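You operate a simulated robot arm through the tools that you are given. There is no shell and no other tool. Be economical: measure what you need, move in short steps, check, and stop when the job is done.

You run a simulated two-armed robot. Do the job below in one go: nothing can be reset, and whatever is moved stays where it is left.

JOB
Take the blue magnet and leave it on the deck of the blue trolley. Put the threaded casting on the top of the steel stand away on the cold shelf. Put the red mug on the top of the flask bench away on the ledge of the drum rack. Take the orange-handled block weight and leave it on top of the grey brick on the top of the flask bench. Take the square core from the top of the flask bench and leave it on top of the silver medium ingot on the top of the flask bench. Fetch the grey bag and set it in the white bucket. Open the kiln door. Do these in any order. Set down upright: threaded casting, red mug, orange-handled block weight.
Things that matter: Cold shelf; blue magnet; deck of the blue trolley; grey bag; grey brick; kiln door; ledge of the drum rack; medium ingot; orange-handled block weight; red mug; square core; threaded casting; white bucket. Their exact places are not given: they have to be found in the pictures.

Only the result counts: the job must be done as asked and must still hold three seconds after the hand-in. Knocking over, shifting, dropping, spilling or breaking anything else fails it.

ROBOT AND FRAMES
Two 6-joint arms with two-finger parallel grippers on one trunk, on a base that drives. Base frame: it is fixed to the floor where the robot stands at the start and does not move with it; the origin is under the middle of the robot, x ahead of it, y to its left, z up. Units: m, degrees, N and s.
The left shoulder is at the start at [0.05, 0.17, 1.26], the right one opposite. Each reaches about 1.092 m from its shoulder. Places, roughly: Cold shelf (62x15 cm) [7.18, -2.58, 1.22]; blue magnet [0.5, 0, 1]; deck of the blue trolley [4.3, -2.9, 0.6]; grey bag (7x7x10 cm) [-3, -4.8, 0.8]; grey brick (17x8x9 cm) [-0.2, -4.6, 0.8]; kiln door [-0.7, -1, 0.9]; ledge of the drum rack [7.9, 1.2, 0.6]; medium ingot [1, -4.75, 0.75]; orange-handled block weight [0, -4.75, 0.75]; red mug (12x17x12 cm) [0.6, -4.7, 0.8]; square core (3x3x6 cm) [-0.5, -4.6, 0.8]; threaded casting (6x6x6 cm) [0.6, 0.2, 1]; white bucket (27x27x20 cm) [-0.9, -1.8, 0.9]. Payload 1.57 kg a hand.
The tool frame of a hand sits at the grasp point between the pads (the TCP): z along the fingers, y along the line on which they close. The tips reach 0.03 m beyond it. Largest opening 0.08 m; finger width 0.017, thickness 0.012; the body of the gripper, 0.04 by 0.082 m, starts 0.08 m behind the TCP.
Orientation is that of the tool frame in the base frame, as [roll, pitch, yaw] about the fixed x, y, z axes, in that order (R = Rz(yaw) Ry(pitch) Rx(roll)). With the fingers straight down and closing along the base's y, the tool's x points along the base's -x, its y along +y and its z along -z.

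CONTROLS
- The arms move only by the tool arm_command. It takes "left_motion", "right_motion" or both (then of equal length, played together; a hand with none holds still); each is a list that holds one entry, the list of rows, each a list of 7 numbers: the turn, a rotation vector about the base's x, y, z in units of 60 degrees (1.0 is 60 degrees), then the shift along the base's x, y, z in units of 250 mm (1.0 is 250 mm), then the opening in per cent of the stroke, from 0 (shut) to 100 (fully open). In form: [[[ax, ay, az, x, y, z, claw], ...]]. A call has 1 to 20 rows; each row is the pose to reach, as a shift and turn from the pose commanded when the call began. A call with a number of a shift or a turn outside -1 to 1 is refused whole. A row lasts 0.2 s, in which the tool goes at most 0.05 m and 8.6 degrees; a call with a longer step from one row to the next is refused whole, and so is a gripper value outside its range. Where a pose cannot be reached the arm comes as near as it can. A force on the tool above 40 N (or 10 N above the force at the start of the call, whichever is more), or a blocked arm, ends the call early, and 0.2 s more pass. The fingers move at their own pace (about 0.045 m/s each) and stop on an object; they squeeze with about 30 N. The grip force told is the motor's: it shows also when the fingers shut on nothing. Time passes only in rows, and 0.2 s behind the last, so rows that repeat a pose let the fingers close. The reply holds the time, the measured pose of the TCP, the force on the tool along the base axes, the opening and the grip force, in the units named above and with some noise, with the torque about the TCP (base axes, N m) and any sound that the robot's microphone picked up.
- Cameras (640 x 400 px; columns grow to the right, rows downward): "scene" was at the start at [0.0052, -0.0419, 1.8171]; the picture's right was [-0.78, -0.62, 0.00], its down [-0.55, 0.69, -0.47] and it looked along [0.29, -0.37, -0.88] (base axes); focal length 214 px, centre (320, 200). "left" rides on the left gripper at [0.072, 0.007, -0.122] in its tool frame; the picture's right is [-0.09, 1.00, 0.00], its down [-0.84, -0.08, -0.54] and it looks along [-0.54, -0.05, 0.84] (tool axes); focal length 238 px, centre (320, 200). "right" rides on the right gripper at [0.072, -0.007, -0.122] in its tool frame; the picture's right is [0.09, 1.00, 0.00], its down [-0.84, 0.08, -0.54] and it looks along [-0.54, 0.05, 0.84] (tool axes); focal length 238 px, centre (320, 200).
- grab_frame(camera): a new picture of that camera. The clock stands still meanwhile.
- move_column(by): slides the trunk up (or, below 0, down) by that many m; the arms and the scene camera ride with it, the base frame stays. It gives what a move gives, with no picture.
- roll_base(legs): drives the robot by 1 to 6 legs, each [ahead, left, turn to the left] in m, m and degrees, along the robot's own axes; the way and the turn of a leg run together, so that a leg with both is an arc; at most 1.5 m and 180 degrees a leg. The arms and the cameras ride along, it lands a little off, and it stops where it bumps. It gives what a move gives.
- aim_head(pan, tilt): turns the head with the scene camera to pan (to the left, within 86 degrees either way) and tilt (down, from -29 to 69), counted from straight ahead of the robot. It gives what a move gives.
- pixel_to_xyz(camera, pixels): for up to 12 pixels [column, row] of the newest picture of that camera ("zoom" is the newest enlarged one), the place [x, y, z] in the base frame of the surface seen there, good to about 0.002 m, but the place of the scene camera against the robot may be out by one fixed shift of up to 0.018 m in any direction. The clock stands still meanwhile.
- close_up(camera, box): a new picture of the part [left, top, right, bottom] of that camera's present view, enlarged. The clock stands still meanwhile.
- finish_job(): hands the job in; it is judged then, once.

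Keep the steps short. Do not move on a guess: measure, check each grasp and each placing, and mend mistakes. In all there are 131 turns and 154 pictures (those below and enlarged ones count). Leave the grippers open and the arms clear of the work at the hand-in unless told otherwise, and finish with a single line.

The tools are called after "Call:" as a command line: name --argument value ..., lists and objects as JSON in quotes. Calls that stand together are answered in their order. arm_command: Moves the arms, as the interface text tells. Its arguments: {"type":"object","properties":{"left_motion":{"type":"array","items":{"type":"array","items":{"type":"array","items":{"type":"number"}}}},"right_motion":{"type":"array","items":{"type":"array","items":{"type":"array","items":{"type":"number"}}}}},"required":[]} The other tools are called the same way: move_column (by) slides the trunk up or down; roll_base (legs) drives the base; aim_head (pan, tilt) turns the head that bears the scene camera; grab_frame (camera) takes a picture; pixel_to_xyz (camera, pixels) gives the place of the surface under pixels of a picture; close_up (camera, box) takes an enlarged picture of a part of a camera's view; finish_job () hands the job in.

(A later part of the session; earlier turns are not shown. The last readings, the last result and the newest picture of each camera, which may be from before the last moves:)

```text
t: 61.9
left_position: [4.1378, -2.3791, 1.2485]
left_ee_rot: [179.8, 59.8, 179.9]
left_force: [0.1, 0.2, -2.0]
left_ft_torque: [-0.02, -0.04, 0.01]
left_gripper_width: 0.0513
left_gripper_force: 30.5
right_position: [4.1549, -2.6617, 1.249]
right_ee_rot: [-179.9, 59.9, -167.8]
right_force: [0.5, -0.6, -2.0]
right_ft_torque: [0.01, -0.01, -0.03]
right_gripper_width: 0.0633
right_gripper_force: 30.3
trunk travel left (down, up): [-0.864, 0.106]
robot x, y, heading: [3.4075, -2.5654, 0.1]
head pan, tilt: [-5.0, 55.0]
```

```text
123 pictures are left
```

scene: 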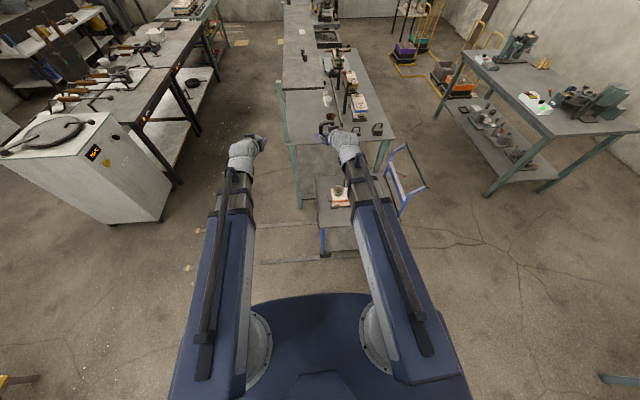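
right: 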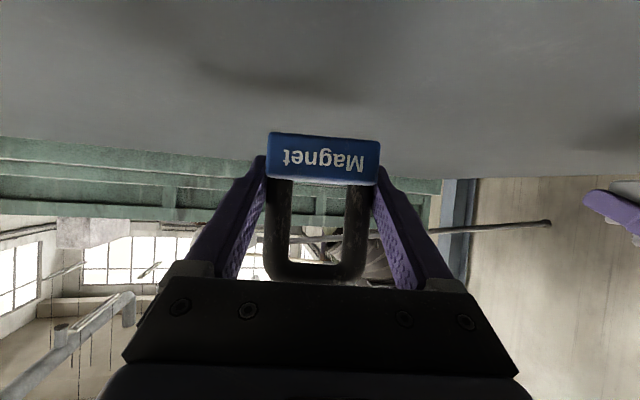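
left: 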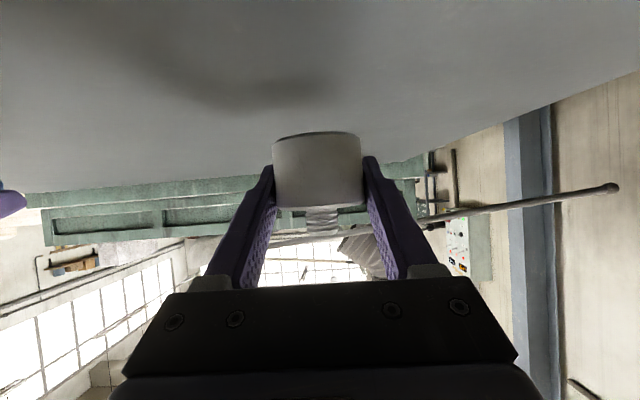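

Call:
close_up --camera "scene" --box '[280, 110, 440, 270]'

Call:
grab_frame --camera "right"

```text
2.50 times, centred on (360, 190) of scene
```

zoom: 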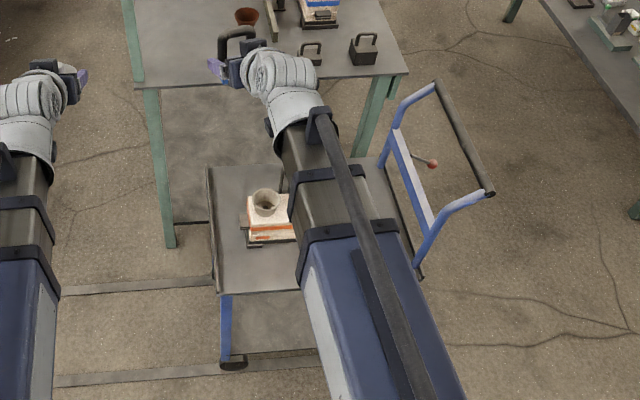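

```text
121 pictures are left
```

right: 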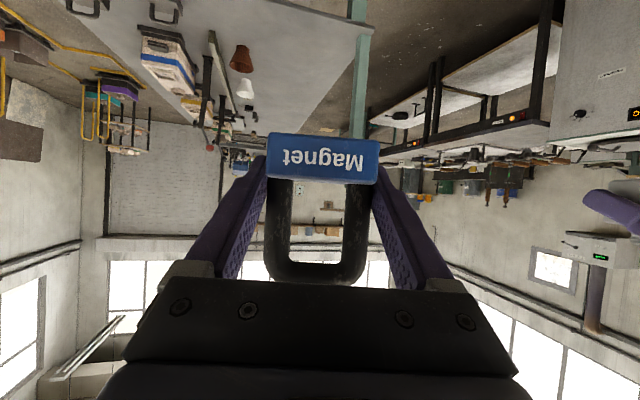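

Call:
pixel_to_xyz --camera "zoom" --pixels '[[222, 288], [212, 172], [247, 246], [243, 228], [283, 175], [265, 200], [285, 186], [240, 270], [415, 268], [282, 247]]'

```text
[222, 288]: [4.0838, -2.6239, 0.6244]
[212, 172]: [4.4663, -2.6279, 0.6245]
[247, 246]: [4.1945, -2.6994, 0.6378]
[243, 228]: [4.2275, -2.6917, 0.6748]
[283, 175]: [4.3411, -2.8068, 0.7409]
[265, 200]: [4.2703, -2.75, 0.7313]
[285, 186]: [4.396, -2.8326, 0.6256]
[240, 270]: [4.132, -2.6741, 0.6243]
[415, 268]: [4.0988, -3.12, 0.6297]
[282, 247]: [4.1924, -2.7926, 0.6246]
```

I shift the right hand to (4.135,−2.67) and lower most of the way.

Call:
arm_command --right_motion '[[[0, 0, 0, -0.04, -0.016, 0, 0], [0, 0, 0, -0.08, -0.034, 0, 0], [0, 0, 0, -0.08, -0.034, 0, 0]]]'

Call:
move_column --by -0.54

Call:
grab_frame --camera "right"

Call:
grab_frame --camera "scene"

```text
t: 62.7
left_position: [4.1367, -2.3806, 1.2483]
left_ee_rot: [179.8, 59.7, 179.9]
left_force: [1.2, -0.5, -2.2]
left_ft_torque: [0.02, 0.0, -0.01]
left_gripper_width: 0.0511
left_gripper_force: 29.9
right_position: [4.1347, -2.6692, 1.2493]
right_ee_rot: [179.9, 59.8, -167.8]
right_force: [-0.8, -0.4, -2.8]
right_ft_torque: [0.02, 0.01, -0.02]
right_gripper_width: 0.0632
right_gripper_force: 29.9
trunk travel left (down, up): [-0.864, 0.106]
robot x, y, heading: [3.4117, -2.5667, 0.3]
head pan, tilt: [-5.0, 55.0]
```

```text
refused: -0.54 is not a number from -0.4 to 0.4
```

```text
120 pictures are left
```

right: 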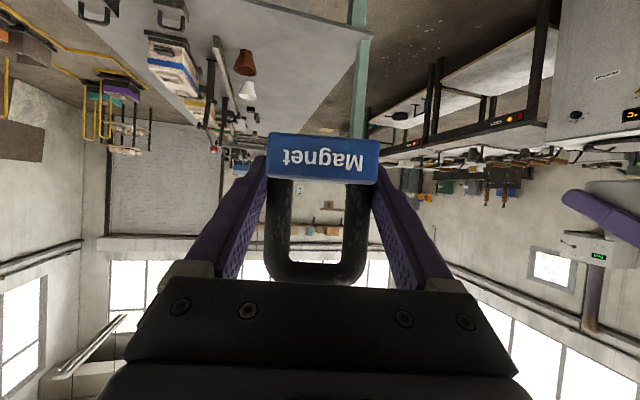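

```text
119 pictures are left
```

scene: 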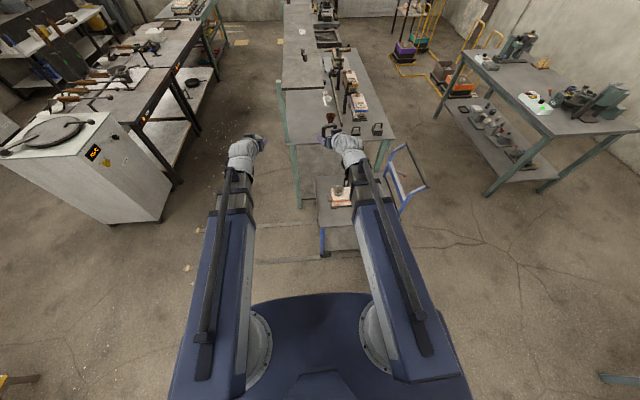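

Column steps are limited to 0.4 m, so I lower in two steps.

Call:
move_column --by -0.38

Call:
move_column --by -0.15

Call:
grab_frame --camera "right"

Call:
close_up --camera "scene" --box '[240, 50, 440, 200]'

```text
t: 66.4
left_position: [4.1361, -2.3808, 0.8688]
left_ee_rot: [179.7, 59.8, 179.9]
left_force: [-0.6, -0.2, -2.3]
left_ft_torque: [-0.01, -0.02, -0.02]
left_gripper_width: 0.0509
left_gripper_force: 30.5
right_position: [4.1359, -2.6699, 0.8694]
right_ee_rot: [180.0, 60.0, -167.8]
right_force: [-0.7, 0.7, -2.4]
right_ft_torque: [-0.03, -0.02, -0.03]
right_gripper_width: 0.063
right_gripper_force: 30.0
trunk travel left (down, up): [-0.484, 0.486]
robot x, y, heading: [3.407, -2.5706, 0.5]
head pan, tilt: [-5.0, 55.0]
```

```text
t: 68.1
left_position: [4.1372, -2.3792, 0.7194]
left_ee_rot: [179.8, 59.8, 180.0]
left_force: [0.3, 0.0, -2.7]
left_ft_torque: [0.0, 0.02, -0.01]
left_gripper_width: 0.0514
left_gripper_force: 30.2
right_position: [4.1354, -2.6693, 0.7194]
right_ee_rot: [-180.0, 60.0, -167.8]
right_force: [0.3, 0.6, -2.1]
right_ft_torque: [-0.01, 0.03, 0.0]
right_gripper_width: 0.0629
right_gripper_force: 30.2
trunk travel left (down, up): [-0.334, 0.636]
robot x, y, heading: [3.4067, -2.5664, 0.3]
head pan, tilt: [-5.0, 55.0]
```

```text
118 pictures are left
```

right: 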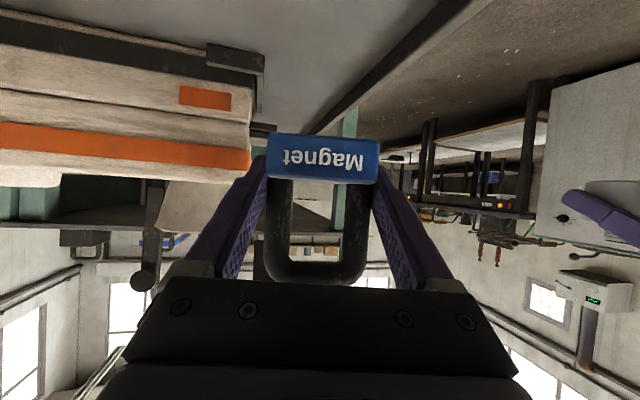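

```text
2.67 times, centred on (340, 125) of scene
```

zoom: 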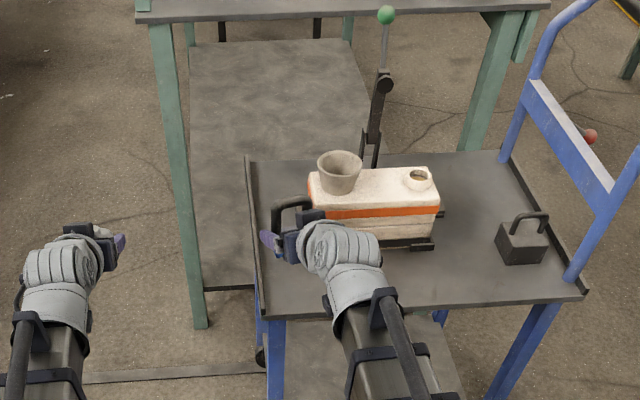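

Call:
pixel_to_xyz --camera "right" --pixels '[[262, 62], [208, 50], [258, 100], [250, 150], [248, 175], [190, 72], [290, 100], [232, 220], [272, 128]]'

```text
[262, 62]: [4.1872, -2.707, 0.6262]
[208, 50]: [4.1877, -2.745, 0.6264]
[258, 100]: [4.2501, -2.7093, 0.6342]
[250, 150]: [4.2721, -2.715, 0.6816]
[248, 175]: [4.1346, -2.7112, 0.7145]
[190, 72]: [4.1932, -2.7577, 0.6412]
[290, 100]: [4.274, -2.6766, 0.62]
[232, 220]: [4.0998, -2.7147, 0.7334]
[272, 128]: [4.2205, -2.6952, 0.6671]
```

Clearance to the gadget is about 2 cm. I lower the remaining distance.

Call:
move_column --by -0.062

Call:
grab_frame --camera "right"

```text
t: 69.2
left_position: [4.1369, -2.3794, 0.656]
left_ee_rot: [179.8, 59.8, 180.0]
left_force: [-0.2, -0.3, -1.7]
left_ft_torque: [0.01, -0.01, 0.03]
left_gripper_width: 0.0512
left_gripper_force: 30.5
right_position: [4.1352, -2.6697, 0.6556]
right_ee_rot: [180.0, 59.9, -167.8]
right_force: [-0.7, -0.3, -2.2]
right_ft_torque: [0.0, 0.01, 0.0]
right_gripper_width: 0.0631
right_gripper_force: 30.1
trunk travel left (down, up): [-0.272, 0.698]
robot x, y, heading: [3.4074, -2.5685, 0.3]
head pan, tilt: [-5.0, 55.0]
```

```text
116 pictures are left
```

right: 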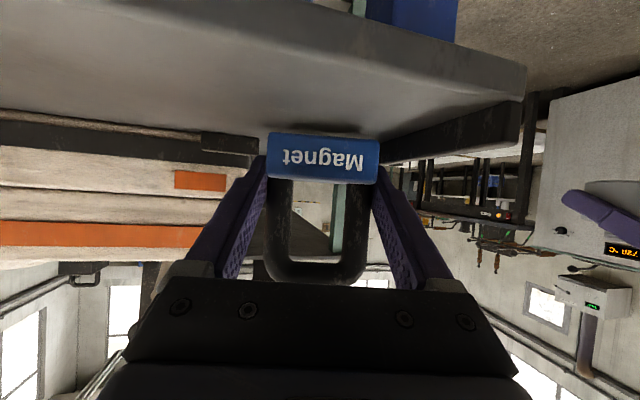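

Call:
pixel_to_xyz --camera "right" --pixels '[[450, 118], [440, 130], [520, 105], [524, 80], [420, 125]]'

Call:
move_column --by -0.003

```text
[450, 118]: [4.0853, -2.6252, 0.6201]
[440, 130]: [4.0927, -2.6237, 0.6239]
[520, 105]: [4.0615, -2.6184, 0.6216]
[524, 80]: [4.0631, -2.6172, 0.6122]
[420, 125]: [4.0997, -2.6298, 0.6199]
```

```text
t: 69.7
left_position: [4.1355, -2.3796, 0.6546]
left_ee_rot: [179.8, 59.9, 180.0]
left_force: [-0.4, 0.5, -2.4]
left_ft_torque: [0.02, -0.04, 0.0]
left_gripper_width: 0.0511
left_gripper_force: 29.8
right_position: [4.1351, -2.6695, 0.6565]
right_ee_rot: [179.7, 60.2, -168.0]
right_force: [0.6, -0.1, 21.0]
right_ft_torque: [1.11, -0.31, 0.01]
right_gripper_width: 0.0633
right_gripper_force: 30.0
trunk travel left (down, up): [-0.269, 0.701]
robot x, y, heading: [3.4014, -2.5645, 0.2]
head pan, tilt: [-5.0, 55.0]
```

Contact torque (1.1 N·m at +y) means the left finger is touching the raised rim. I lift, shift 18 mm to −y and 12 mm back, and lower again.

Call:
move_column --by 0.015

Call:
arm_command --right_motion '[[[0, 0, 0, -0.048, 0, 0, 0], [0, 0, 0, -0.048, -0.04, 0, 0], [0, 0, 0, -0.048, -0.072, 0, 0], [0, 0, 0, -0.048, -0.072, 0, 0]]]'

Call:
move_column --by -0.012

Call:
move_column --by -0.003

Call:
grab_frame --camera "right"

```text
t: 70.3
left_position: [4.1353, -2.3808, 0.6672]
left_ee_rot: [179.8, 59.8, 179.9]
left_force: [0.8, -0.3, -1.7]
left_ft_torque: [-0.01, -0.03, 0.01]
left_gripper_width: 0.0513
left_gripper_force: 30.4
right_position: [4.1335, -2.6695, 0.6684]
right_ee_rot: [179.9, 59.8, -167.7]
right_force: [-0.1, -0.2, -3.2]
right_ft_torque: [-0.03, 0.04, -0.03]
right_gripper_width: 0.0633
right_gripper_force: 29.8
trunk travel left (down, up): [-0.284, 0.686]
robot x, y, heading: [3.4097, -2.5691, 0.2]
head pan, tilt: [-5.0, 55.0]
```

```text
t: 71.3
left_position: [4.1362, -2.3792, 0.6685]
left_ee_rot: [179.8, 59.8, 180.0]
left_force: [0.0, 0.2, -1.4]
left_ft_torque: [0.01, 0.05, -0.02]
left_gripper_width: 0.0512
left_gripper_force: 30.0
right_position: [4.123, -2.6882, 0.6694]
right_ee_rot: [-179.9, 59.9, -167.8]
right_force: [0.2, 0.5, -2.1]
right_ft_torque: [0.01, 0.02, -0.01]
right_gripper_width: 0.0632
right_gripper_force: 29.9
trunk travel left (down, up): [-0.284, 0.686]
robot x, y, heading: [3.4082, -2.5647, 0.2]
head pan, tilt: [-5.0, 55.0]
```

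```text
t: 71.9
left_position: [4.1376, -2.3795, 0.6566]
left_ee_rot: [179.8, 59.8, -180.0]
left_force: [-0.7, -0.8, -2.5]
left_ft_torque: [-0.02, 0.04, 0.01]
left_gripper_width: 0.0513
left_gripper_force: 29.8
right_position: [4.122, -2.6891, 0.6568]
right_ee_rot: [180.0, 59.9, -167.8]
right_force: [0.6, 0.1, -2.0]
right_ft_torque: [-0.02, 0.03, 0.02]
right_gripper_width: 0.0633
right_gripper_force: 30.2
trunk travel left (down, up): [-0.272, 0.698]
robot x, y, heading: [3.4123, -2.568, 0.2]
head pan, tilt: [-5.0, 55.0]
```

```text
t: 72.4
left_position: [4.1362, -2.3798, 0.6543]
left_ee_rot: [179.8, 59.8, -180.0]
left_force: [0.5, -0.3, -2.9]
left_ft_torque: [0.01, -0.02, 0.0]
left_gripper_width: 0.0507
left_gripper_force: 30.3
right_position: [4.1219, -2.6882, 0.654]
right_ee_rot: [179.9, 59.9, -167.8]
right_force: [-0.5, 0.0, -3.4]
right_ft_torque: [0.01, -0.03, 0.06]
right_gripper_width: 0.0629
right_gripper_force: 30.0
trunk travel left (down, up): [-0.269, 0.701]
robot x, y, heading: [3.4066, -2.5673, 0.2]
head pan, tilt: [-5.0, 55.0]
```

```text
115 pictures are left
```

right: 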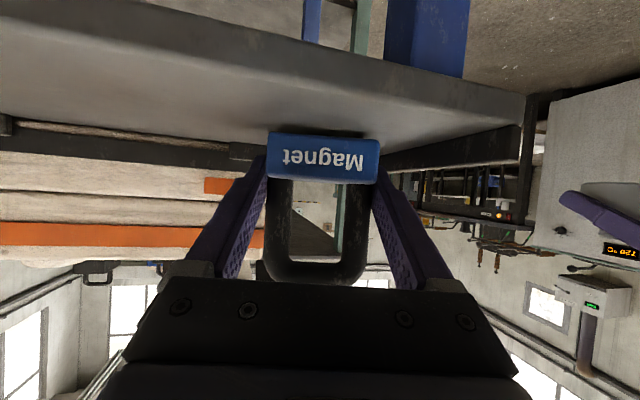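

Now it is no longer on the rim. I lower 2 mm at a time until contact.

Call:
move_column --by -0.003

Call:
move_column --by -0.002

```text
t: 72.9
left_position: [4.1367, -2.3804, 0.6514]
left_ee_rot: [179.8, 59.8, -179.9]
left_force: [-0.7, 1.0, -2.2]
left_ft_torque: [0.0, 0.02, -0.01]
left_gripper_width: 0.0513
left_gripper_force: 29.7
right_position: [4.1224, -2.6891, 0.6512]
right_ee_rot: [180.0, 59.9, -167.8]
right_force: [-0.7, -0.3, -2.0]
right_ft_torque: [0.03, 0.02, -0.03]
right_gripper_width: 0.0634
right_gripper_force: 30.0
trunk travel left (down, up): [-0.266, 0.704]
robot x, y, heading: [3.4103, -2.5681, 0.1]
head pan, tilt: [-5.0, 55.0]
```

```text
t: 73.5
left_position: [4.1366, -2.3798, 0.6495]
left_ee_rot: [179.8, 60.0, -179.9]
left_force: [-0.7, 0.0, -2.7]
left_ft_torque: [-0.02, 0.01, 0.04]
left_gripper_width: 0.0512
left_gripper_force: 30.3
right_position: [4.1223, -2.6881, 0.6499]
right_ee_rot: [179.9, 59.9, -168.0]
right_force: [1.7, 0.7, 7.9]
right_ft_torque: [0.29, 0.22, -0.03]
right_gripper_width: 0.063
right_gripper_force: 29.9
trunk travel left (down, up): [-0.264, 0.706]
robot x, y, heading: [3.41, -2.5712, 0.4]
head pan, tilt: [-5.0, 55.0]
```

Contact at z=0.650. I open, then raise straight up.

Call:
arm_command --right_motion '[[[0, 0, 0, 0, 0, 0, 85], [0, 0, 0, 0, 0, 0, 92], [0, 0, 0, 0, 0, 0, 92], [0, 0, 0, 0, 0, 0, 92]]]'

Call:
move_column --by 0.14

Call:
grab_frame --camera "right"

Call:
close_up --camera "scene" --box '[240, 50, 440, 200]'

```text
t: 74.5
left_position: [4.1356, -2.3796, 0.649]
left_ee_rot: [179.8, 59.9, -179.9]
left_force: [0.5, 0.1, -3.0]
left_ft_torque: [-0.03, -0.02, -0.01]
left_gripper_width: 0.0512
left_gripper_force: 30.1
right_position: [4.1225, -2.6878, 0.6486]
right_ee_rot: [180.0, 59.9, -167.7]
right_force: [-0.8, -0.2, 0.7]
right_ft_torque: [0.0, -0.01, 0.02]
right_gripper_width: 0.0738
right_gripper_force: 0.1
trunk travel left (down, up): [-0.264, 0.706]
robot x, y, heading: [3.4078, -2.5652, 0.2]
head pan, tilt: [-5.0, 55.0]
```

```text
t: 76.1
left_position: [4.1364, -2.3796, 0.7892]
left_ee_rot: [179.8, 59.7, 179.9]
left_force: [0.1, 0.8, -2.2]
left_ft_torque: [0.01, -0.02, 0.0]
left_gripper_width: 0.0512
left_gripper_force: 29.8
right_position: [4.1226, -2.6883, 0.7882]
right_ee_rot: [179.9, 59.8, -167.8]
right_force: [-0.8, -0.3, 0.2]
right_ft_torque: [0.0, -0.04, 0.01]
right_gripper_width: 0.0737
right_gripper_force: 0.0
trunk travel left (down, up): [-0.404, 0.566]
robot x, y, heading: [3.41, -2.5708, 0.2]
head pan, tilt: [-5.0, 55.0]
```

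```text
114 pictures are left
```

right: 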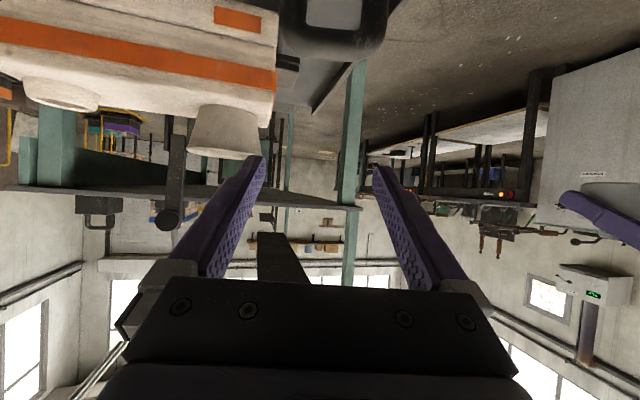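

```text
2.67 times, centred on (340, 125) of scene
```

zoom: 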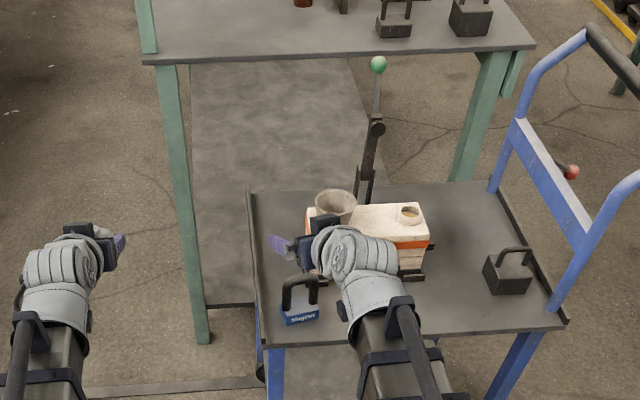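

The magnet stands on the deck. I raise the trunk and look ahead for the cold shelf.

Call:
move_column --by 0.4

Call:
roll_base --legs '[[-0.1, 0.9, 0]]'

Call:
aim_head --pan -12 --tilt 22

Call:
grab_frame --camera "scene"

Call:
close_up --camera "scene" --box '[250, 60, 450, 200]'

```text
t: 80.0
left_position: [4.1369, -2.3797, 1.1898]
left_ee_rot: [179.8, 59.8, 180.0]
left_force: [0.4, -0.5, -2.7]
left_ft_torque: [0.0, 0.01, 0.02]
left_gripper_width: 0.051
left_gripper_force: 30.6
right_position: [4.122, -2.6871, 1.1892]
right_ee_rot: [-180.0, 59.9, -167.8]
right_force: [0.2, -0.2, 0.1]
right_ft_torque: [-0.02, -0.01, -0.01]
right_gripper_width: 0.0736
right_gripper_force: 0.0
trunk travel left (down, up): [-0.804, 0.166]
robot x, y, heading: [3.4094, -2.5652, 0.5]
head pan, tilt: [-5.0, 55.0]
```

```text
t: 84.8
left_position: [4.0338, -1.4687, 1.189]
left_ee_rot: [179.9, 59.9, -179.9]
left_force: [-0.5, -0.1, -2.7]
left_ft_torque: [0.0, 0.03, -0.01]
left_gripper_width: 0.051
left_gripper_force: 30.4
right_position: [4.0207, -1.776, 1.1883]
right_ee_rot: [180.0, 59.9, -167.7]
right_force: [0.0, -0.3, 0.0]
right_ft_torque: [-0.02, 0.02, -0.05]
right_gripper_width: 0.0736
right_gripper_force: 0.1
trunk travel left (down, up): [-0.804, 0.166]
robot x, y, heading: [3.3033, -1.6586, 0.3]
head pan, tilt: [-5.0, 55.0]
```

```text
t: 85.7
left_position: [4.033, -1.4684, 1.1882]
left_ee_rot: [179.8, 59.7, -179.9]
left_force: [0.9, -0.4, -3.1]
left_ft_torque: [-0.01, -0.01, -0.02]
left_gripper_width: 0.0512
left_gripper_force: 30.2
right_position: [4.0199, -1.7775, 1.1895]
right_ee_rot: [179.9, 60.0, -167.6]
right_force: [0.4, -0.1, -0.2]
right_ft_torque: [-0.01, -0.02, 0.02]
right_gripper_width: 0.0735
right_gripper_force: 0.1
trunk travel left (down, up): [-0.804, 0.166]
robot x, y, heading: [3.3091, -1.6606, 0.4]
head pan, tilt: [-12.0, 22.0]
```

```text
112 pictures are left
```

scene: 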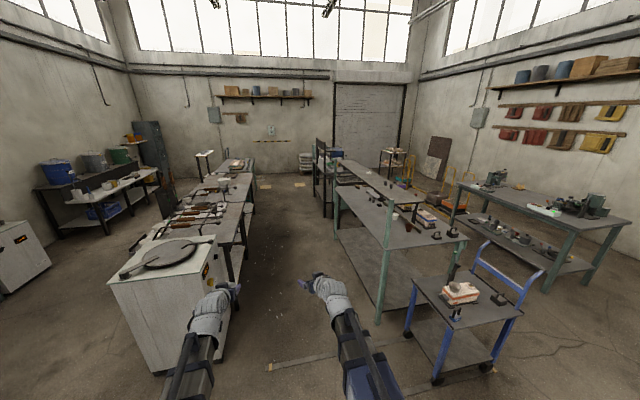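

```text
2.86 times, centred on (350, 130) of scene
```

zoom: 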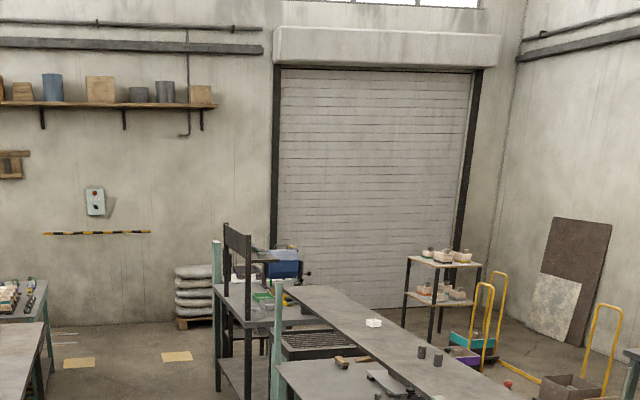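

Call:
pixel_to_xyz --camera "zoom" --pixels '[[300, 290], [400, 340], [480, 390], [265, 257], [240, 235], [250, 262], [285, 290], [218, 300], [245, 330], [325, 292], [215, 380], [276, 285]]'

Call:
close_up --camera "scene" --box '[300, 120, 400, 190]'

```text
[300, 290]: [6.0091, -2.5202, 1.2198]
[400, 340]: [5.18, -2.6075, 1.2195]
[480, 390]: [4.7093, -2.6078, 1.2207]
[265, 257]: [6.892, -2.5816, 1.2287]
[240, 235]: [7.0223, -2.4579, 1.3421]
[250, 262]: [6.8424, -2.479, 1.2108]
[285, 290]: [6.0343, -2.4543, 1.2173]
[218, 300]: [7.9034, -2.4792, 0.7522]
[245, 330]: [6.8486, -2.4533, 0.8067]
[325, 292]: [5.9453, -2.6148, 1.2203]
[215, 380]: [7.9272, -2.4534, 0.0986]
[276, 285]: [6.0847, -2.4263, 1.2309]
```

```text
5.71 times, centred on (350, 155) of scene
```

zoom: 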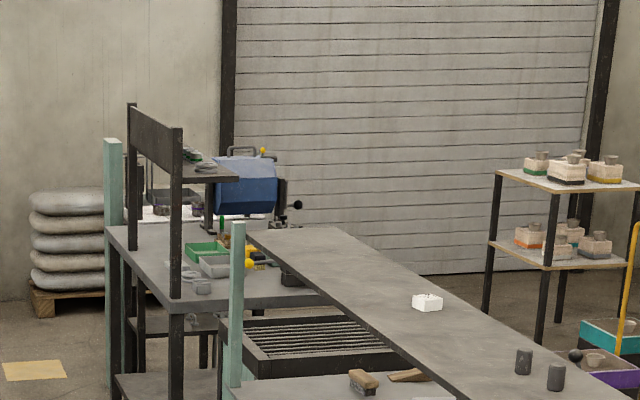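

Cold shelf: x≈6.87–7.49, y −2.50…−2.66, z≈1.22 with a backboard on its north side. I check lane width and floor obstacles near the gap west of it.

Call:
pixel_to_xyz --camera "zoom" --pixels '[[130, 110], [180, 130], [238, 178], [205, 166], [192, 155], [245, 185], [240, 222], [260, 330], [320, 300], [410, 300], [112, 395], [385, 345]]'

Call:
pixel_to_xyz --camera "scene" --pixels '[[252, 190], [244, 235], [232, 282], [228, 320], [280, 200], [215, 235]]'

```text
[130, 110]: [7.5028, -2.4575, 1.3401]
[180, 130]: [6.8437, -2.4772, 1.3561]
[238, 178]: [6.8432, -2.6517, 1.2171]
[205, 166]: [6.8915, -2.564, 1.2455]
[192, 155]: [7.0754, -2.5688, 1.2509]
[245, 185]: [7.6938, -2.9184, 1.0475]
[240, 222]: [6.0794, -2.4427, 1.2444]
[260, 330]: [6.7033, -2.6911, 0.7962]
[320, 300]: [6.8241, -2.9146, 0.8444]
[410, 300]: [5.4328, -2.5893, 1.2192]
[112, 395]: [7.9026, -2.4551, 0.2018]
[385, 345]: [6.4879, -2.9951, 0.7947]
```

```text
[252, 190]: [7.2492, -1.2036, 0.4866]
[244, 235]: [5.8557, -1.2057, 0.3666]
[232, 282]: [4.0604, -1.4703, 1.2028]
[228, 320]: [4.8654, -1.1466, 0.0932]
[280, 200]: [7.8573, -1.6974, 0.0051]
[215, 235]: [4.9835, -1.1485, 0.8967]
```

Lane is 1.3 m wide (y −1.15…−2.45). I retract both arms, raise the trunk, drive along the lane, then turn to face the gap west of the shelf.

Call:
arm_command --left_motion '[[[0, 0, 0, -0.15, 0, 0, 0], [0, 0, 0, -0.3, 0, 0, 0], [0, 0, 0, -0.3, 0, 0, 0]]]' --right_motion '[[[0, 0, 0, -0.12, 0, 0, 92], [0, 0, 0, -0.24, 0, 0, 92], [0, 0, 0, -0.24, 0, 0, 92]]]'

Call:
move_column --by 0.15

Call:
roll_base --legs '[[1.5, 0, 0], [1.5, 0, 0], [0.17, 0, 0], [0, 0, -90]]'

Call:
aim_head --pan 18 --tilt 40

Call:
grab_frame --camera "scene"

```text
t: 86.5
left_position: [3.9571, -1.4662, 1.188]
left_ee_rot: [179.8, 60.0, -179.9]
left_force: [-0.2, -0.6, -2.2]
left_ft_torque: [-0.03, 0.0, 0.0]
left_gripper_width: 0.0509
left_gripper_force: 30.5
right_position: [3.9605, -1.7757, 1.1889]
right_ee_rot: [180.0, 59.7, -167.7]
right_force: [-0.9, 0.1, 0.2]
right_ft_torque: [0.02, 0.01, -0.04]
right_gripper_width: 0.0736
right_gripper_force: 0.1
trunk travel left (down, up): [-0.804, 0.166]
robot x, y, heading: [3.305, -1.6593, 0.4]
head pan, tilt: [-12.0, 22.0]
```

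```text
t: 88.3
left_position: [3.9569, -1.4674, 1.3393]
left_ee_rot: [179.8, 59.9, -179.9]
left_force: [0.3, -0.1, -2.3]
left_ft_torque: [0.02, -0.01, 0.0]
left_gripper_width: 0.0507
left_gripper_force: 29.8
right_position: [3.9603, -1.777, 1.3385]
right_ee_rot: [180.0, 59.8, -167.6]
right_force: [1.1, 0.3, 0.6]
right_ft_torque: [0.01, 0.0, -0.01]
right_gripper_width: 0.0734
right_gripper_force: 0.1
trunk travel left (down, up): [-0.954, 0.016]
robot x, y, heading: [3.305, -1.6581, 0.6]
head pan, tilt: [-12.0, 22.0]
```

```text
t: 107.5
left_position: [6.6554, -2.2541, 1.3384]
left_ee_rot: [179.9, 59.9, 91.4]
left_force: [0.0, 0.4, -1.8]
left_ft_torque: [0.01, 0.02, 0.03]
left_gripper_width: 0.0509
left_gripper_force: 30.0
right_position: [6.3451, -2.2627, 1.339]
right_ee_rot: [180.0, 59.9, 103.7]
right_force: [-0.3, 0.3, 0.5]
right_ft_torque: [-0.02, 0.0, 0.0]
right_gripper_width: 0.0736
right_gripper_force: 0.0
trunk travel left (down, up): [-0.954, 0.016]
robot x, y, heading: [6.4478, -1.6081, -88.3]
head pan, tilt: [-12.0, 22.0]
```

```text
t: 108.4
left_position: [6.6548, -2.2534, 1.3397]
left_ee_rot: [179.8, 59.9, 91.4]
left_force: [0.2, -0.5, -2.0]
left_ft_torque: [0.01, 0.01, 0.0]
left_gripper_width: 0.051
left_gripper_force: 30.0
right_position: [6.3455, -2.2628, 1.3387]
right_ee_rot: [180.0, 59.9, 103.6]
right_force: [-0.5, -0.6, 1.0]
right_ft_torque: [0.0, 0.0, -0.01]
right_gripper_width: 0.0735
right_gripper_force: 0.1
trunk travel left (down, up): [-0.954, 0.016]
robot x, y, heading: [6.4504, -1.6041, -88.0]
head pan, tilt: [18.0, 40.0]
```

```text
109 pictures are left
```

scene: 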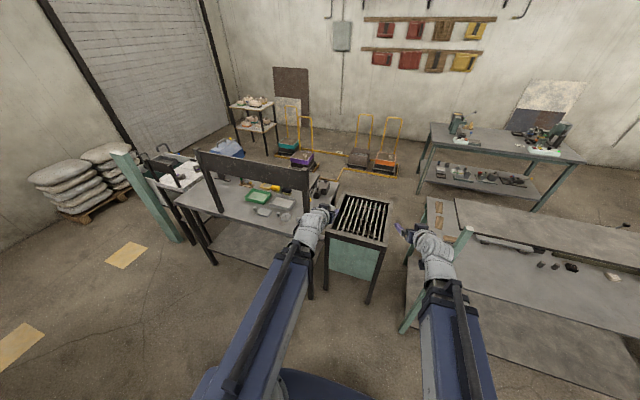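

Call:
close_up --camera "scene" --box '[180, 120, 360, 240]'

```text
3.33 times, centred on (270, 180) of scene
```

zoom: 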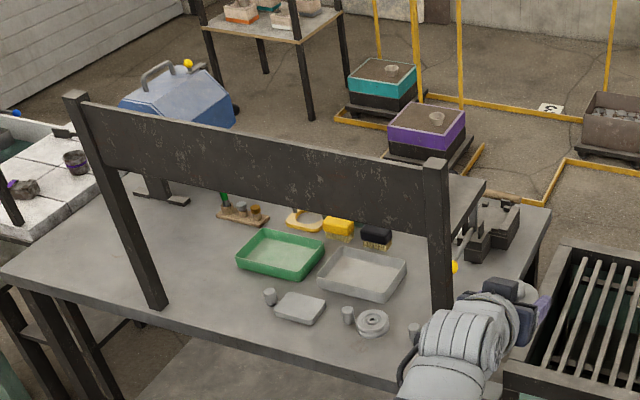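

The backboard hides the shelf, so I'll look with the left wrist camera from the west end. I go ahead 0.2 m, move the right hand west, and turn the left hand toward +x.

Call:
roll_base --legs '[[0.2, 0, -1.5]]'

Call:
arm_command --right_motion '[[[0, 0, 0, -0.18, 0.05, 0, 92], [0, 0, 0, -0.36, 0.1, 0, 92], [0, 0, 0, -0.54, 0.15, 0, 92], [0, 0, 0, -0.72, 0.2, 0, 92], [0, 0, 0, -0.8, 0.22, 0, 92], [0, 0, 0, -0.8, 0.22, 0, 92], [0, 0, 0, -0.8, 0.22, 0, 92], [0, 0, 0, -0.8, 0.22, 0, 92], [0, 0, 0, -0.8, 0.22, 0, 92]]]' --left_motion '[[[0, 0, 0.0, 0, 0, 0, 0], [0, 0, 0.125, 0, -0.03, 0, 0], [0, 0, 0.25, 0, -0.06, 0, 0], [0, 0, 0.375, 0, -0.1, 0, 0], [0, 0, 0.5, 0, -0.14, 0, 0], [0, 0, 0.625, 0, -0.18, 0, 0], [0, 0, 0.75, 0, -0.22, 0, 0], [0, 0, 0.875, 0, -0.26, 0, 0], [0, 0, 1.0, 0, -0.3, 0, 0]]]'

Call:
arm_command --left_motion '[[[0, 0, 0.125, 0.05, -0.08, 0, 0], [0, 0, 0.25, 0.1, -0.14, 0, 0], [0, 0, 0.375, 0.15, -0.18, 0, 0], [0, 0, 0.5, 0.2, -0.2, 0, 0], [0, 0, 0.5, 0.2, -0.2, 0, 0]]]'

Call:
grab_frame --camera "left"

Call:
grab_frame --camera "scene"

```text
t: 110.0
left_position: [6.6374, -2.4601, 1.3381]
left_ee_rot: [179.8, 59.9, 89.5]
left_force: [-0.1, -0.7, -3.1]
left_ft_torque: [0.01, -0.05, 0.0]
left_gripper_width: 0.0509
left_gripper_force: 30.2
right_position: [6.3283, -2.4613, 1.3378]
right_ee_rot: [-180.0, 59.7, 101.9]
right_force: [0.1, -0.1, -0.3]
right_ft_torque: [0.01, 0.0, -0.01]
right_gripper_width: 0.0733
right_gripper_force: 0.0
trunk travel left (down, up): [-0.954, 0.016]
robot x, y, heading: [6.4534, -1.8095, -89.8]
head pan, tilt: [18.0, 40.0]
```

```text
t: 112.0
left_position: [6.639, -2.5365, 1.3393]
left_ee_rot: [179.8, 59.9, 149.7]
left_force: [-0.6, 0.3, -2.6]
left_ft_torque: [-0.06, 0.03, -0.02]
left_gripper_width: 0.0508
left_gripper_force: 29.6
right_position: [6.1295, -2.4073, 1.3387]
right_ee_rot: [179.9, 59.8, 101.8]
right_force: [0.5, 0.7, -0.2]
right_ft_torque: [0.0, -0.04, 0.02]
right_gripper_width: 0.0735
right_gripper_force: 0.1
right hand out of reach, approached as far as the arm can: row 1, 2, 3, 4
trunk travel left (down, up): [-0.954, 0.016]
robot x, y, heading: [6.4547, -1.8101, -90.3]
head pan, tilt: [18.0, 40.0]
```

```text
t: 113.2
left_position: [6.6903, -2.5829, 1.3392]
left_ee_rot: [179.8, 60.0, 179.7]
left_force: [-0.7, -0.7, -2.6]
left_ft_torque: [0.02, 0.03, 0.01]
left_gripper_width: 0.0509
left_gripper_force: 29.9
right_position: [6.1286, -2.404, 1.3395]
right_ee_rot: [-180.0, 60.0, 101.7]
right_force: [-0.3, -0.4, 0.2]
right_ft_torque: [0.02, 0.01, 0.0]
right_gripper_width: 0.0734
right_gripper_force: 0.0
trunk travel left (down, up): [-0.954, 0.016]
robot x, y, heading: [6.451, -1.8123, -89.9]
head pan, tilt: [18.0, 40.0]
```

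```text
107 pictures are left
```

left: 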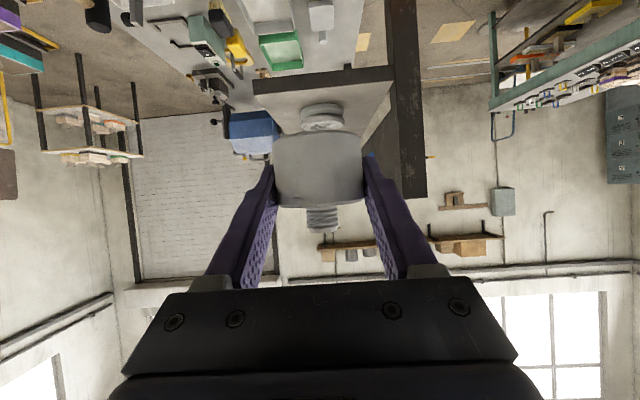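

```text
106 pictures are left
```

scene: 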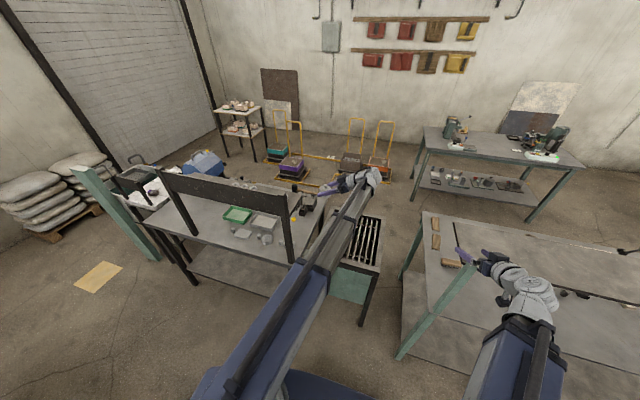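

Call:
close_up --camera "left" --box '[240, 60, 440, 185]'

Call:
pixel_to_xyz --camera "left" --pixels '[[254, 85], [392, 72], [300, 118], [343, 118], [322, 106], [322, 128], [362, 100], [290, 100], [256, 140], [280, 115], [380, 85]]'

```text
3.20 times, centred on (340, 122) of left
```

zoom: 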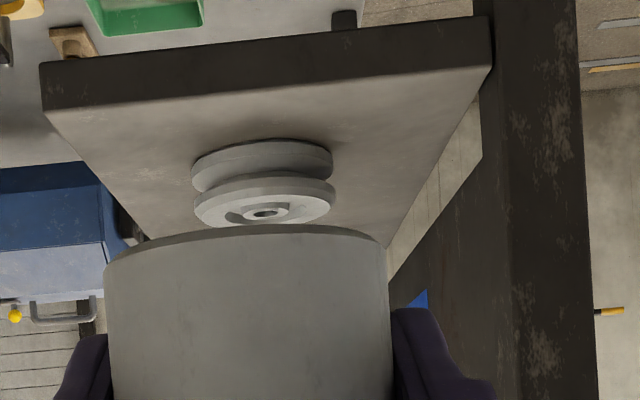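

```text
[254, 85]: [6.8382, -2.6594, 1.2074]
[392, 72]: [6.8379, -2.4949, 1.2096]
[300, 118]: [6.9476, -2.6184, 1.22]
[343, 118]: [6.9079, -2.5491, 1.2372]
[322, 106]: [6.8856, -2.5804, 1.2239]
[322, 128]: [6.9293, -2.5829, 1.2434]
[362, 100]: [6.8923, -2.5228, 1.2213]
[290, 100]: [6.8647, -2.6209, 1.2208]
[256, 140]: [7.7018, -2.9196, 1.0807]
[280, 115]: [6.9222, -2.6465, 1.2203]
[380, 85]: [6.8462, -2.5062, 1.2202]
```

The pulley occupies the shelf's west end. I shift the hand south to see further along the shelf.

Call:
arm_command --left_motion '[[[0, 0, 0, 0.04, -0.15, 0, 0], [0, 0, 0, 0.08, -0.3, 0, 0], [0, 0, 0, 0.12, -0.44, 0, 0], [0, 0, 0, 0.12, -0.44, 0, 0]]]'

Call:
close_up --camera "left" --box '[300, 60, 500, 185]'

```text
t: 114.2
left_position: [6.7189, -2.6949, 1.3396]
left_ee_rot: [179.7, 60.0, 179.5]
left_force: [-0.2, -0.7, -2.2]
left_ft_torque: [0.0, -0.02, 0.02]
left_gripper_width: 0.0507
left_gripper_force: 29.8
right_position: [6.1291, -2.4054, 1.3386]
right_ee_rot: [-180.0, 60.0, 101.8]
right_force: [-0.5, 0.1, -0.3]
right_ft_torque: [-0.02, -0.03, 0.02]
right_gripper_width: 0.0736
right_gripper_force: 0.1
trunk travel left (down, up): [-0.954, 0.016]
robot x, y, heading: [6.4562, -1.8105, -89.8]
head pan, tilt: [18.0, 40.0]
```

```text
3.20 times, centred on (400, 122) of left
```

zoom: 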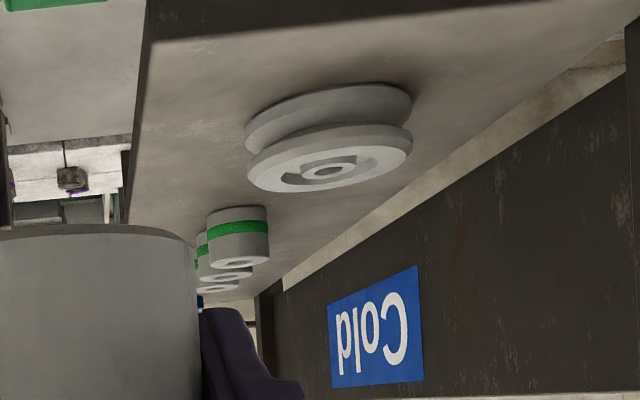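

Call:
pixel_to_xyz --camera "zoom" --pixels '[[330, 88], [246, 135], [412, 100], [410, 140], [300, 180], [240, 210], [207, 228], [269, 235], [215, 295], [280, 200], [180, 180], [230, 255]]'

```text
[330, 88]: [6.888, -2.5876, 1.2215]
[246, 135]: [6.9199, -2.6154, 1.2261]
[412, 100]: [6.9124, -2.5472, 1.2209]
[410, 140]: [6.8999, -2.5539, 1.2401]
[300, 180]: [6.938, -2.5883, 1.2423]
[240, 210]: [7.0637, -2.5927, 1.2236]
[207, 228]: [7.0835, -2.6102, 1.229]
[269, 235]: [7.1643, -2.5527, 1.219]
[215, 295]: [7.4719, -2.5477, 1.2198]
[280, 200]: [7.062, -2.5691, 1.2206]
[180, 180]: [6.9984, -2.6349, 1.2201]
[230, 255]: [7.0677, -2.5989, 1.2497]
```

A gap of ~10 cm lies between the pulley (x≤6.955) and the first green cylinder (x≥7.06); the casting fits at x≈7.008. I'll come in at 30° yaw. First I lift the right hand clear by tilting it up, then shift the base.

Call:
arm_command --right_motion '[[[-0.122, -0.025, 0, 0, -0.02, 0.1, 92], [-0.245, -0.05, 0, 0, -0.04, 0.21, 92], [-0.367, -0.075, 0, 0, -0.08, 0.32, 92], [-0.49, -0.1, 0, 0, -0.12, 0.44, 92], [-0.49, -0.1, 0, 0, -0.12, 0.44, 92]]]'

Call:
roll_base --legs '[[0.1, -0.12, 0]]'

Call:
arm_command --left_motion '[[[0, 0, 0.1, 0.15, 0.06, 0, 0], [0, 0, 0.2, 0.3, 0.12, 0, 0], [0, 0, 0.3, 0.45, 0.18, 0, 0], [0, 0, 0.4, 0.6, 0.24, 0, 0], [0, 0, 0.5, 0.75, 0.3, 0, 0], [0, 0, 0.5, 0.9, 0.36, 0, 0], [0, 0, 0.5, 0.9, 0.36, 0, 0]]]'

Call:
grab_frame --camera "scene"

Call:
grab_frame --camera "left"

```text
t: 115.4
left_position: [6.7189, -2.695, 1.3388]
left_ee_rot: [179.8, 60.0, 179.6]
left_force: [0.4, 0.5, -1.3]
left_ft_torque: [0.03, 0.01, -0.01]
left_gripper_width: 0.0511
left_gripper_force: 29.8
right_position: [6.1291, -2.4342, 1.448]
right_ee_rot: [-125.6, 89.7, 156.2]
right_force: [0.0, -0.5, 0.1]
right_ft_torque: [0.02, -0.02, 0.04]
right_gripper_width: 0.0736
right_gripper_force: 0.1
right hand out of reach, approached as far as the arm can: row 1, 2
trunk travel left (down, up): [-0.954, 0.016]
robot x, y, heading: [6.4545, -1.8086, -90.2]
head pan, tilt: [18.0, 40.0]
```

```text
t: 116.8
left_position: [6.5957, -2.798, 1.3385]
left_ee_rot: [179.7, 60.1, 179.4]
left_force: [0.1, -0.8, -2.6]
left_ft_torque: [0.01, -0.06, 0.0]
left_gripper_width: 0.0509
left_gripper_force: 29.5
right_position: [6.0062, -2.5357, 1.4473]
right_ee_rot: [-155.0, 89.8, 126.9]
right_force: [-0.9, 0.2, 0.2]
right_ft_torque: [-0.02, 0.0, 0.02]
right_gripper_width: 0.0735
right_gripper_force: 0.1
trunk travel left (down, up): [-0.954, 0.016]
robot x, y, heading: [6.331, -1.9047, -90.6]
head pan, tilt: [18.0, 40.0]
```

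```text
t: 118.4
left_position: [6.8224, -2.7081, 1.3396]
left_ee_rot: [179.8, 60.1, -150.5]
left_force: [-0.5, -0.2, -1.1]
left_ft_torque: [-0.01, -0.03, 0.0]
left_gripper_width: 0.051
left_gripper_force: 29.6
right_position: [6.007, -2.5371, 1.4477]
right_ee_rot: [-150.3, 89.8, 131.4]
right_force: [-0.5, -0.6, 0.4]
right_ft_torque: [-0.01, 0.02, 0.01]
right_gripper_width: 0.0738
right_gripper_force: 0.0
trunk travel left (down, up): [-0.954, 0.016]
robot x, y, heading: [6.3361, -1.9109, -90.2]
head pan, tilt: [18.0, 40.0]
```

```text
103 pictures are left
```

scene: 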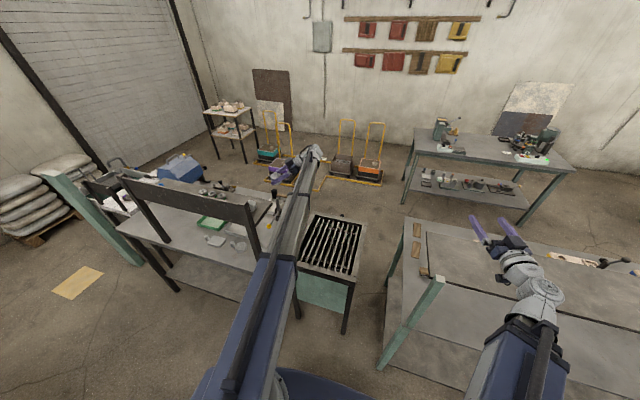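

```text
102 pictures are left
```

left: 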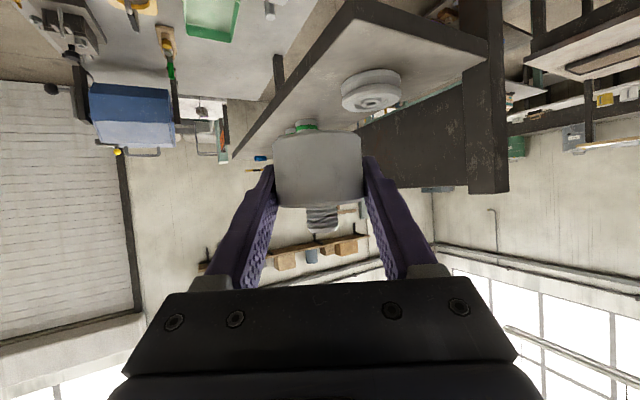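

Call:
arm_command --left_motion '[[[0, 0, 0, 0.15, 0.095, 0, 0], [0, 0, 0, 0.3, 0.19, 0, 0], [0, 0, 0, 0.45, 0.285, 0, 0], [0, 0, 0, 0.6, 0.38, 0, 0], [0, 0, 0, 0.744, 0.472, 0, 0], [0, 0, 0, 0.744, 0.472, 0, 0]]]'

Call:
grab_frame --camera "left"

Call:
close_up --camera "scene" --box '[180, 120, 360, 240]'

```text
t: 119.8
left_position: [7.0086, -2.5923, 1.3384]
left_ee_rot: [179.8, 60.2, -150.5]
left_force: [-0.1, -0.1, -1.5]
left_ft_torque: [-0.01, -0.01, 0.02]
left_gripper_width: 0.0511
left_gripper_force: 29.9
right_position: [6.0072, -2.5364, 1.4479]
right_ee_rot: [-146.0, 89.9, 135.7]
right_force: [-0.9, 0.0, -0.1]
right_ft_torque: [0.0, -0.01, -0.02]
right_gripper_width: 0.0736
right_gripper_force: 0.1
trunk travel left (down, up): [-0.954, 0.016]
robot x, y, heading: [6.3312, -1.9072, -90.1]
head pan, tilt: [18.0, 40.0]
```

```text
101 pictures are left
```

left: 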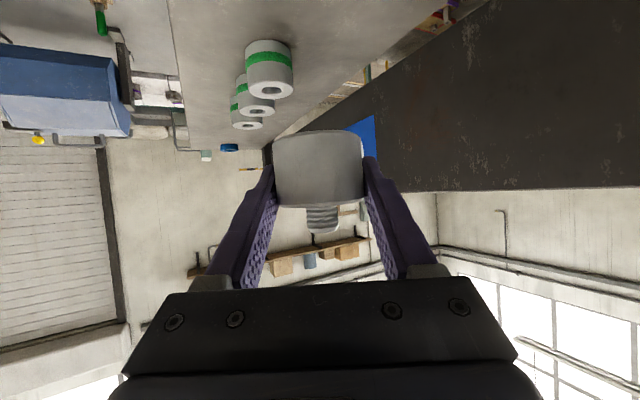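

```text
3.33 times, centred on (270, 180) of scene
```

zoom: 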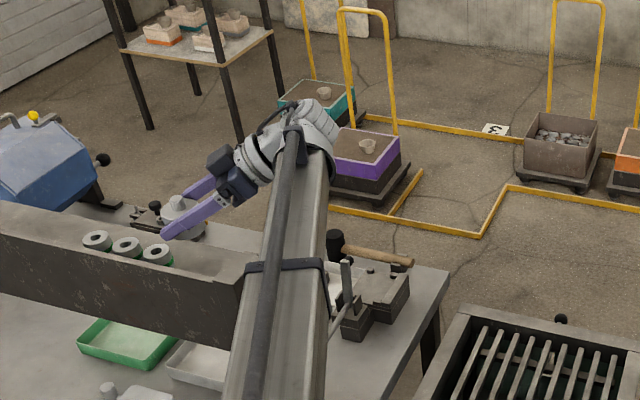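

Call:
pixel_to_xyz --camera "left" --pixels '[[268, 42], [247, 75], [292, 75], [270, 92], [248, 120], [263, 40]]'

Call:
move_column --by -0.06

Call:
grab_frame --camera "left"

Call:
close_up --camera "scene" --box '[180, 120, 360, 240]'

```text
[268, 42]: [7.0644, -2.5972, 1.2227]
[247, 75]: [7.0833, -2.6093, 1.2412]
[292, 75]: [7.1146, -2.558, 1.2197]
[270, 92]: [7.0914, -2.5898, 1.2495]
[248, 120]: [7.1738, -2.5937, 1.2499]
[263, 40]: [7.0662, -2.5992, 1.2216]
```

```text
t: 120.8
left_position: [7.0076, -2.5917, 1.2788]
left_ee_rot: [179.9, 60.1, -150.5]
left_force: [0.6, 0.7, -2.1]
left_ft_torque: [0.01, 0.0, 0.01]
left_gripper_width: 0.0511
left_gripper_force: 30.3
right_position: [6.0079, -2.5358, 1.3879]
right_ee_rot: [-140.1, 89.6, 141.7]
right_force: [-0.4, -0.2, 0.7]
right_ft_torque: [0.02, 0.03, 0.01]
right_gripper_width: 0.0735
right_gripper_force: 0.0
trunk travel left (down, up): [-0.894, 0.076]
robot x, y, heading: [6.3327, -1.9076, -90.3]
head pan, tilt: [18.0, 40.0]
```

```text
99 pictures are left
```

left: 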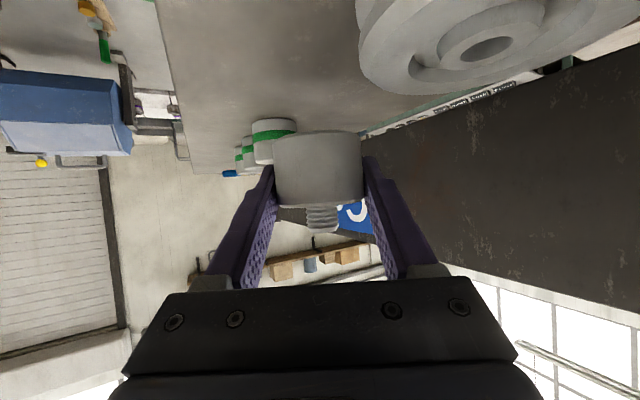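

```text
3.33 times, centred on (270, 180) of scene
```

zoom: 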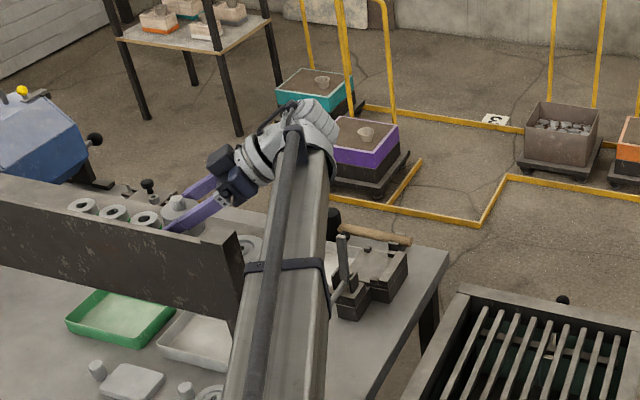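

Clear. I lower the last 3 cm gently.

Call:
move_column --by -0.026

Call:
move_column --by -0.003

Call:
move_column --by -0.002

```text
t: 121.6
left_position: [7.0081, -2.5922, 1.254]
left_ee_rot: [179.7, 60.2, -150.4]
left_force: [0.7, -0.7, -1.9]
left_ft_torque: [-0.02, 0.04, -0.02]
left_gripper_width: 0.0509
left_gripper_force: 30.1
right_position: [6.0068, -2.5358, 1.3616]
right_ee_rot: [-139.5, 89.7, 142.3]
right_force: [-0.7, 0.3, 0.2]
right_ft_torque: [-0.03, 0.03, -0.01]
right_gripper_width: 0.0735
right_gripper_force: 0.1
trunk travel left (down, up): [-0.868, 0.102]
robot x, y, heading: [6.3317, -1.9082, -90.0]
head pan, tilt: [18.0, 40.0]
```

```text
t: 122.1
left_position: [7.0081, -2.5923, 1.2515]
left_ee_rot: [179.8, 60.1, -150.5]
left_force: [0.1, 0.1, -0.5]
left_ft_torque: [0.0, -0.03, -0.01]
left_gripper_width: 0.0509
left_gripper_force: 30.1
right_position: [6.0077, -2.5352, 1.3601]
right_ee_rot: [-139.9, 89.7, 141.9]
right_force: [-0.4, 0.7, 0.3]
right_ft_torque: [-0.01, 0.03, 0.02]
right_gripper_width: 0.0737
right_gripper_force: 0.1
trunk travel left (down, up): [-0.865, 0.105]
robot x, y, heading: [6.3334, -1.9074, -90.2]
head pan, tilt: [18.0, 40.0]
```

```text
t: 122.6
left_position: [7.0088, -2.5913, 1.2492]
left_ee_rot: [-180.0, 60.3, -150.4]
left_force: [2.9, -5.1, 15.8]
left_ft_torque: [-0.04, -0.34, -0.12]
left_gripper_width: 0.051
left_gripper_force: 30.2
right_position: [6.0065, -2.5364, 1.3569]
right_ee_rot: [-140.2, 89.7, 141.5]
right_force: [1.1, -0.9, -0.5]
right_ft_torque: [0.02, 0.03, -0.01]
right_gripper_width: 0.0734
right_gripper_force: 0.0
trunk travel left (down, up): [-0.863, 0.107]
robot x, y, heading: [6.3337, -1.9097, -90.0]
head pan, tilt: [18.0, 40.0]
```

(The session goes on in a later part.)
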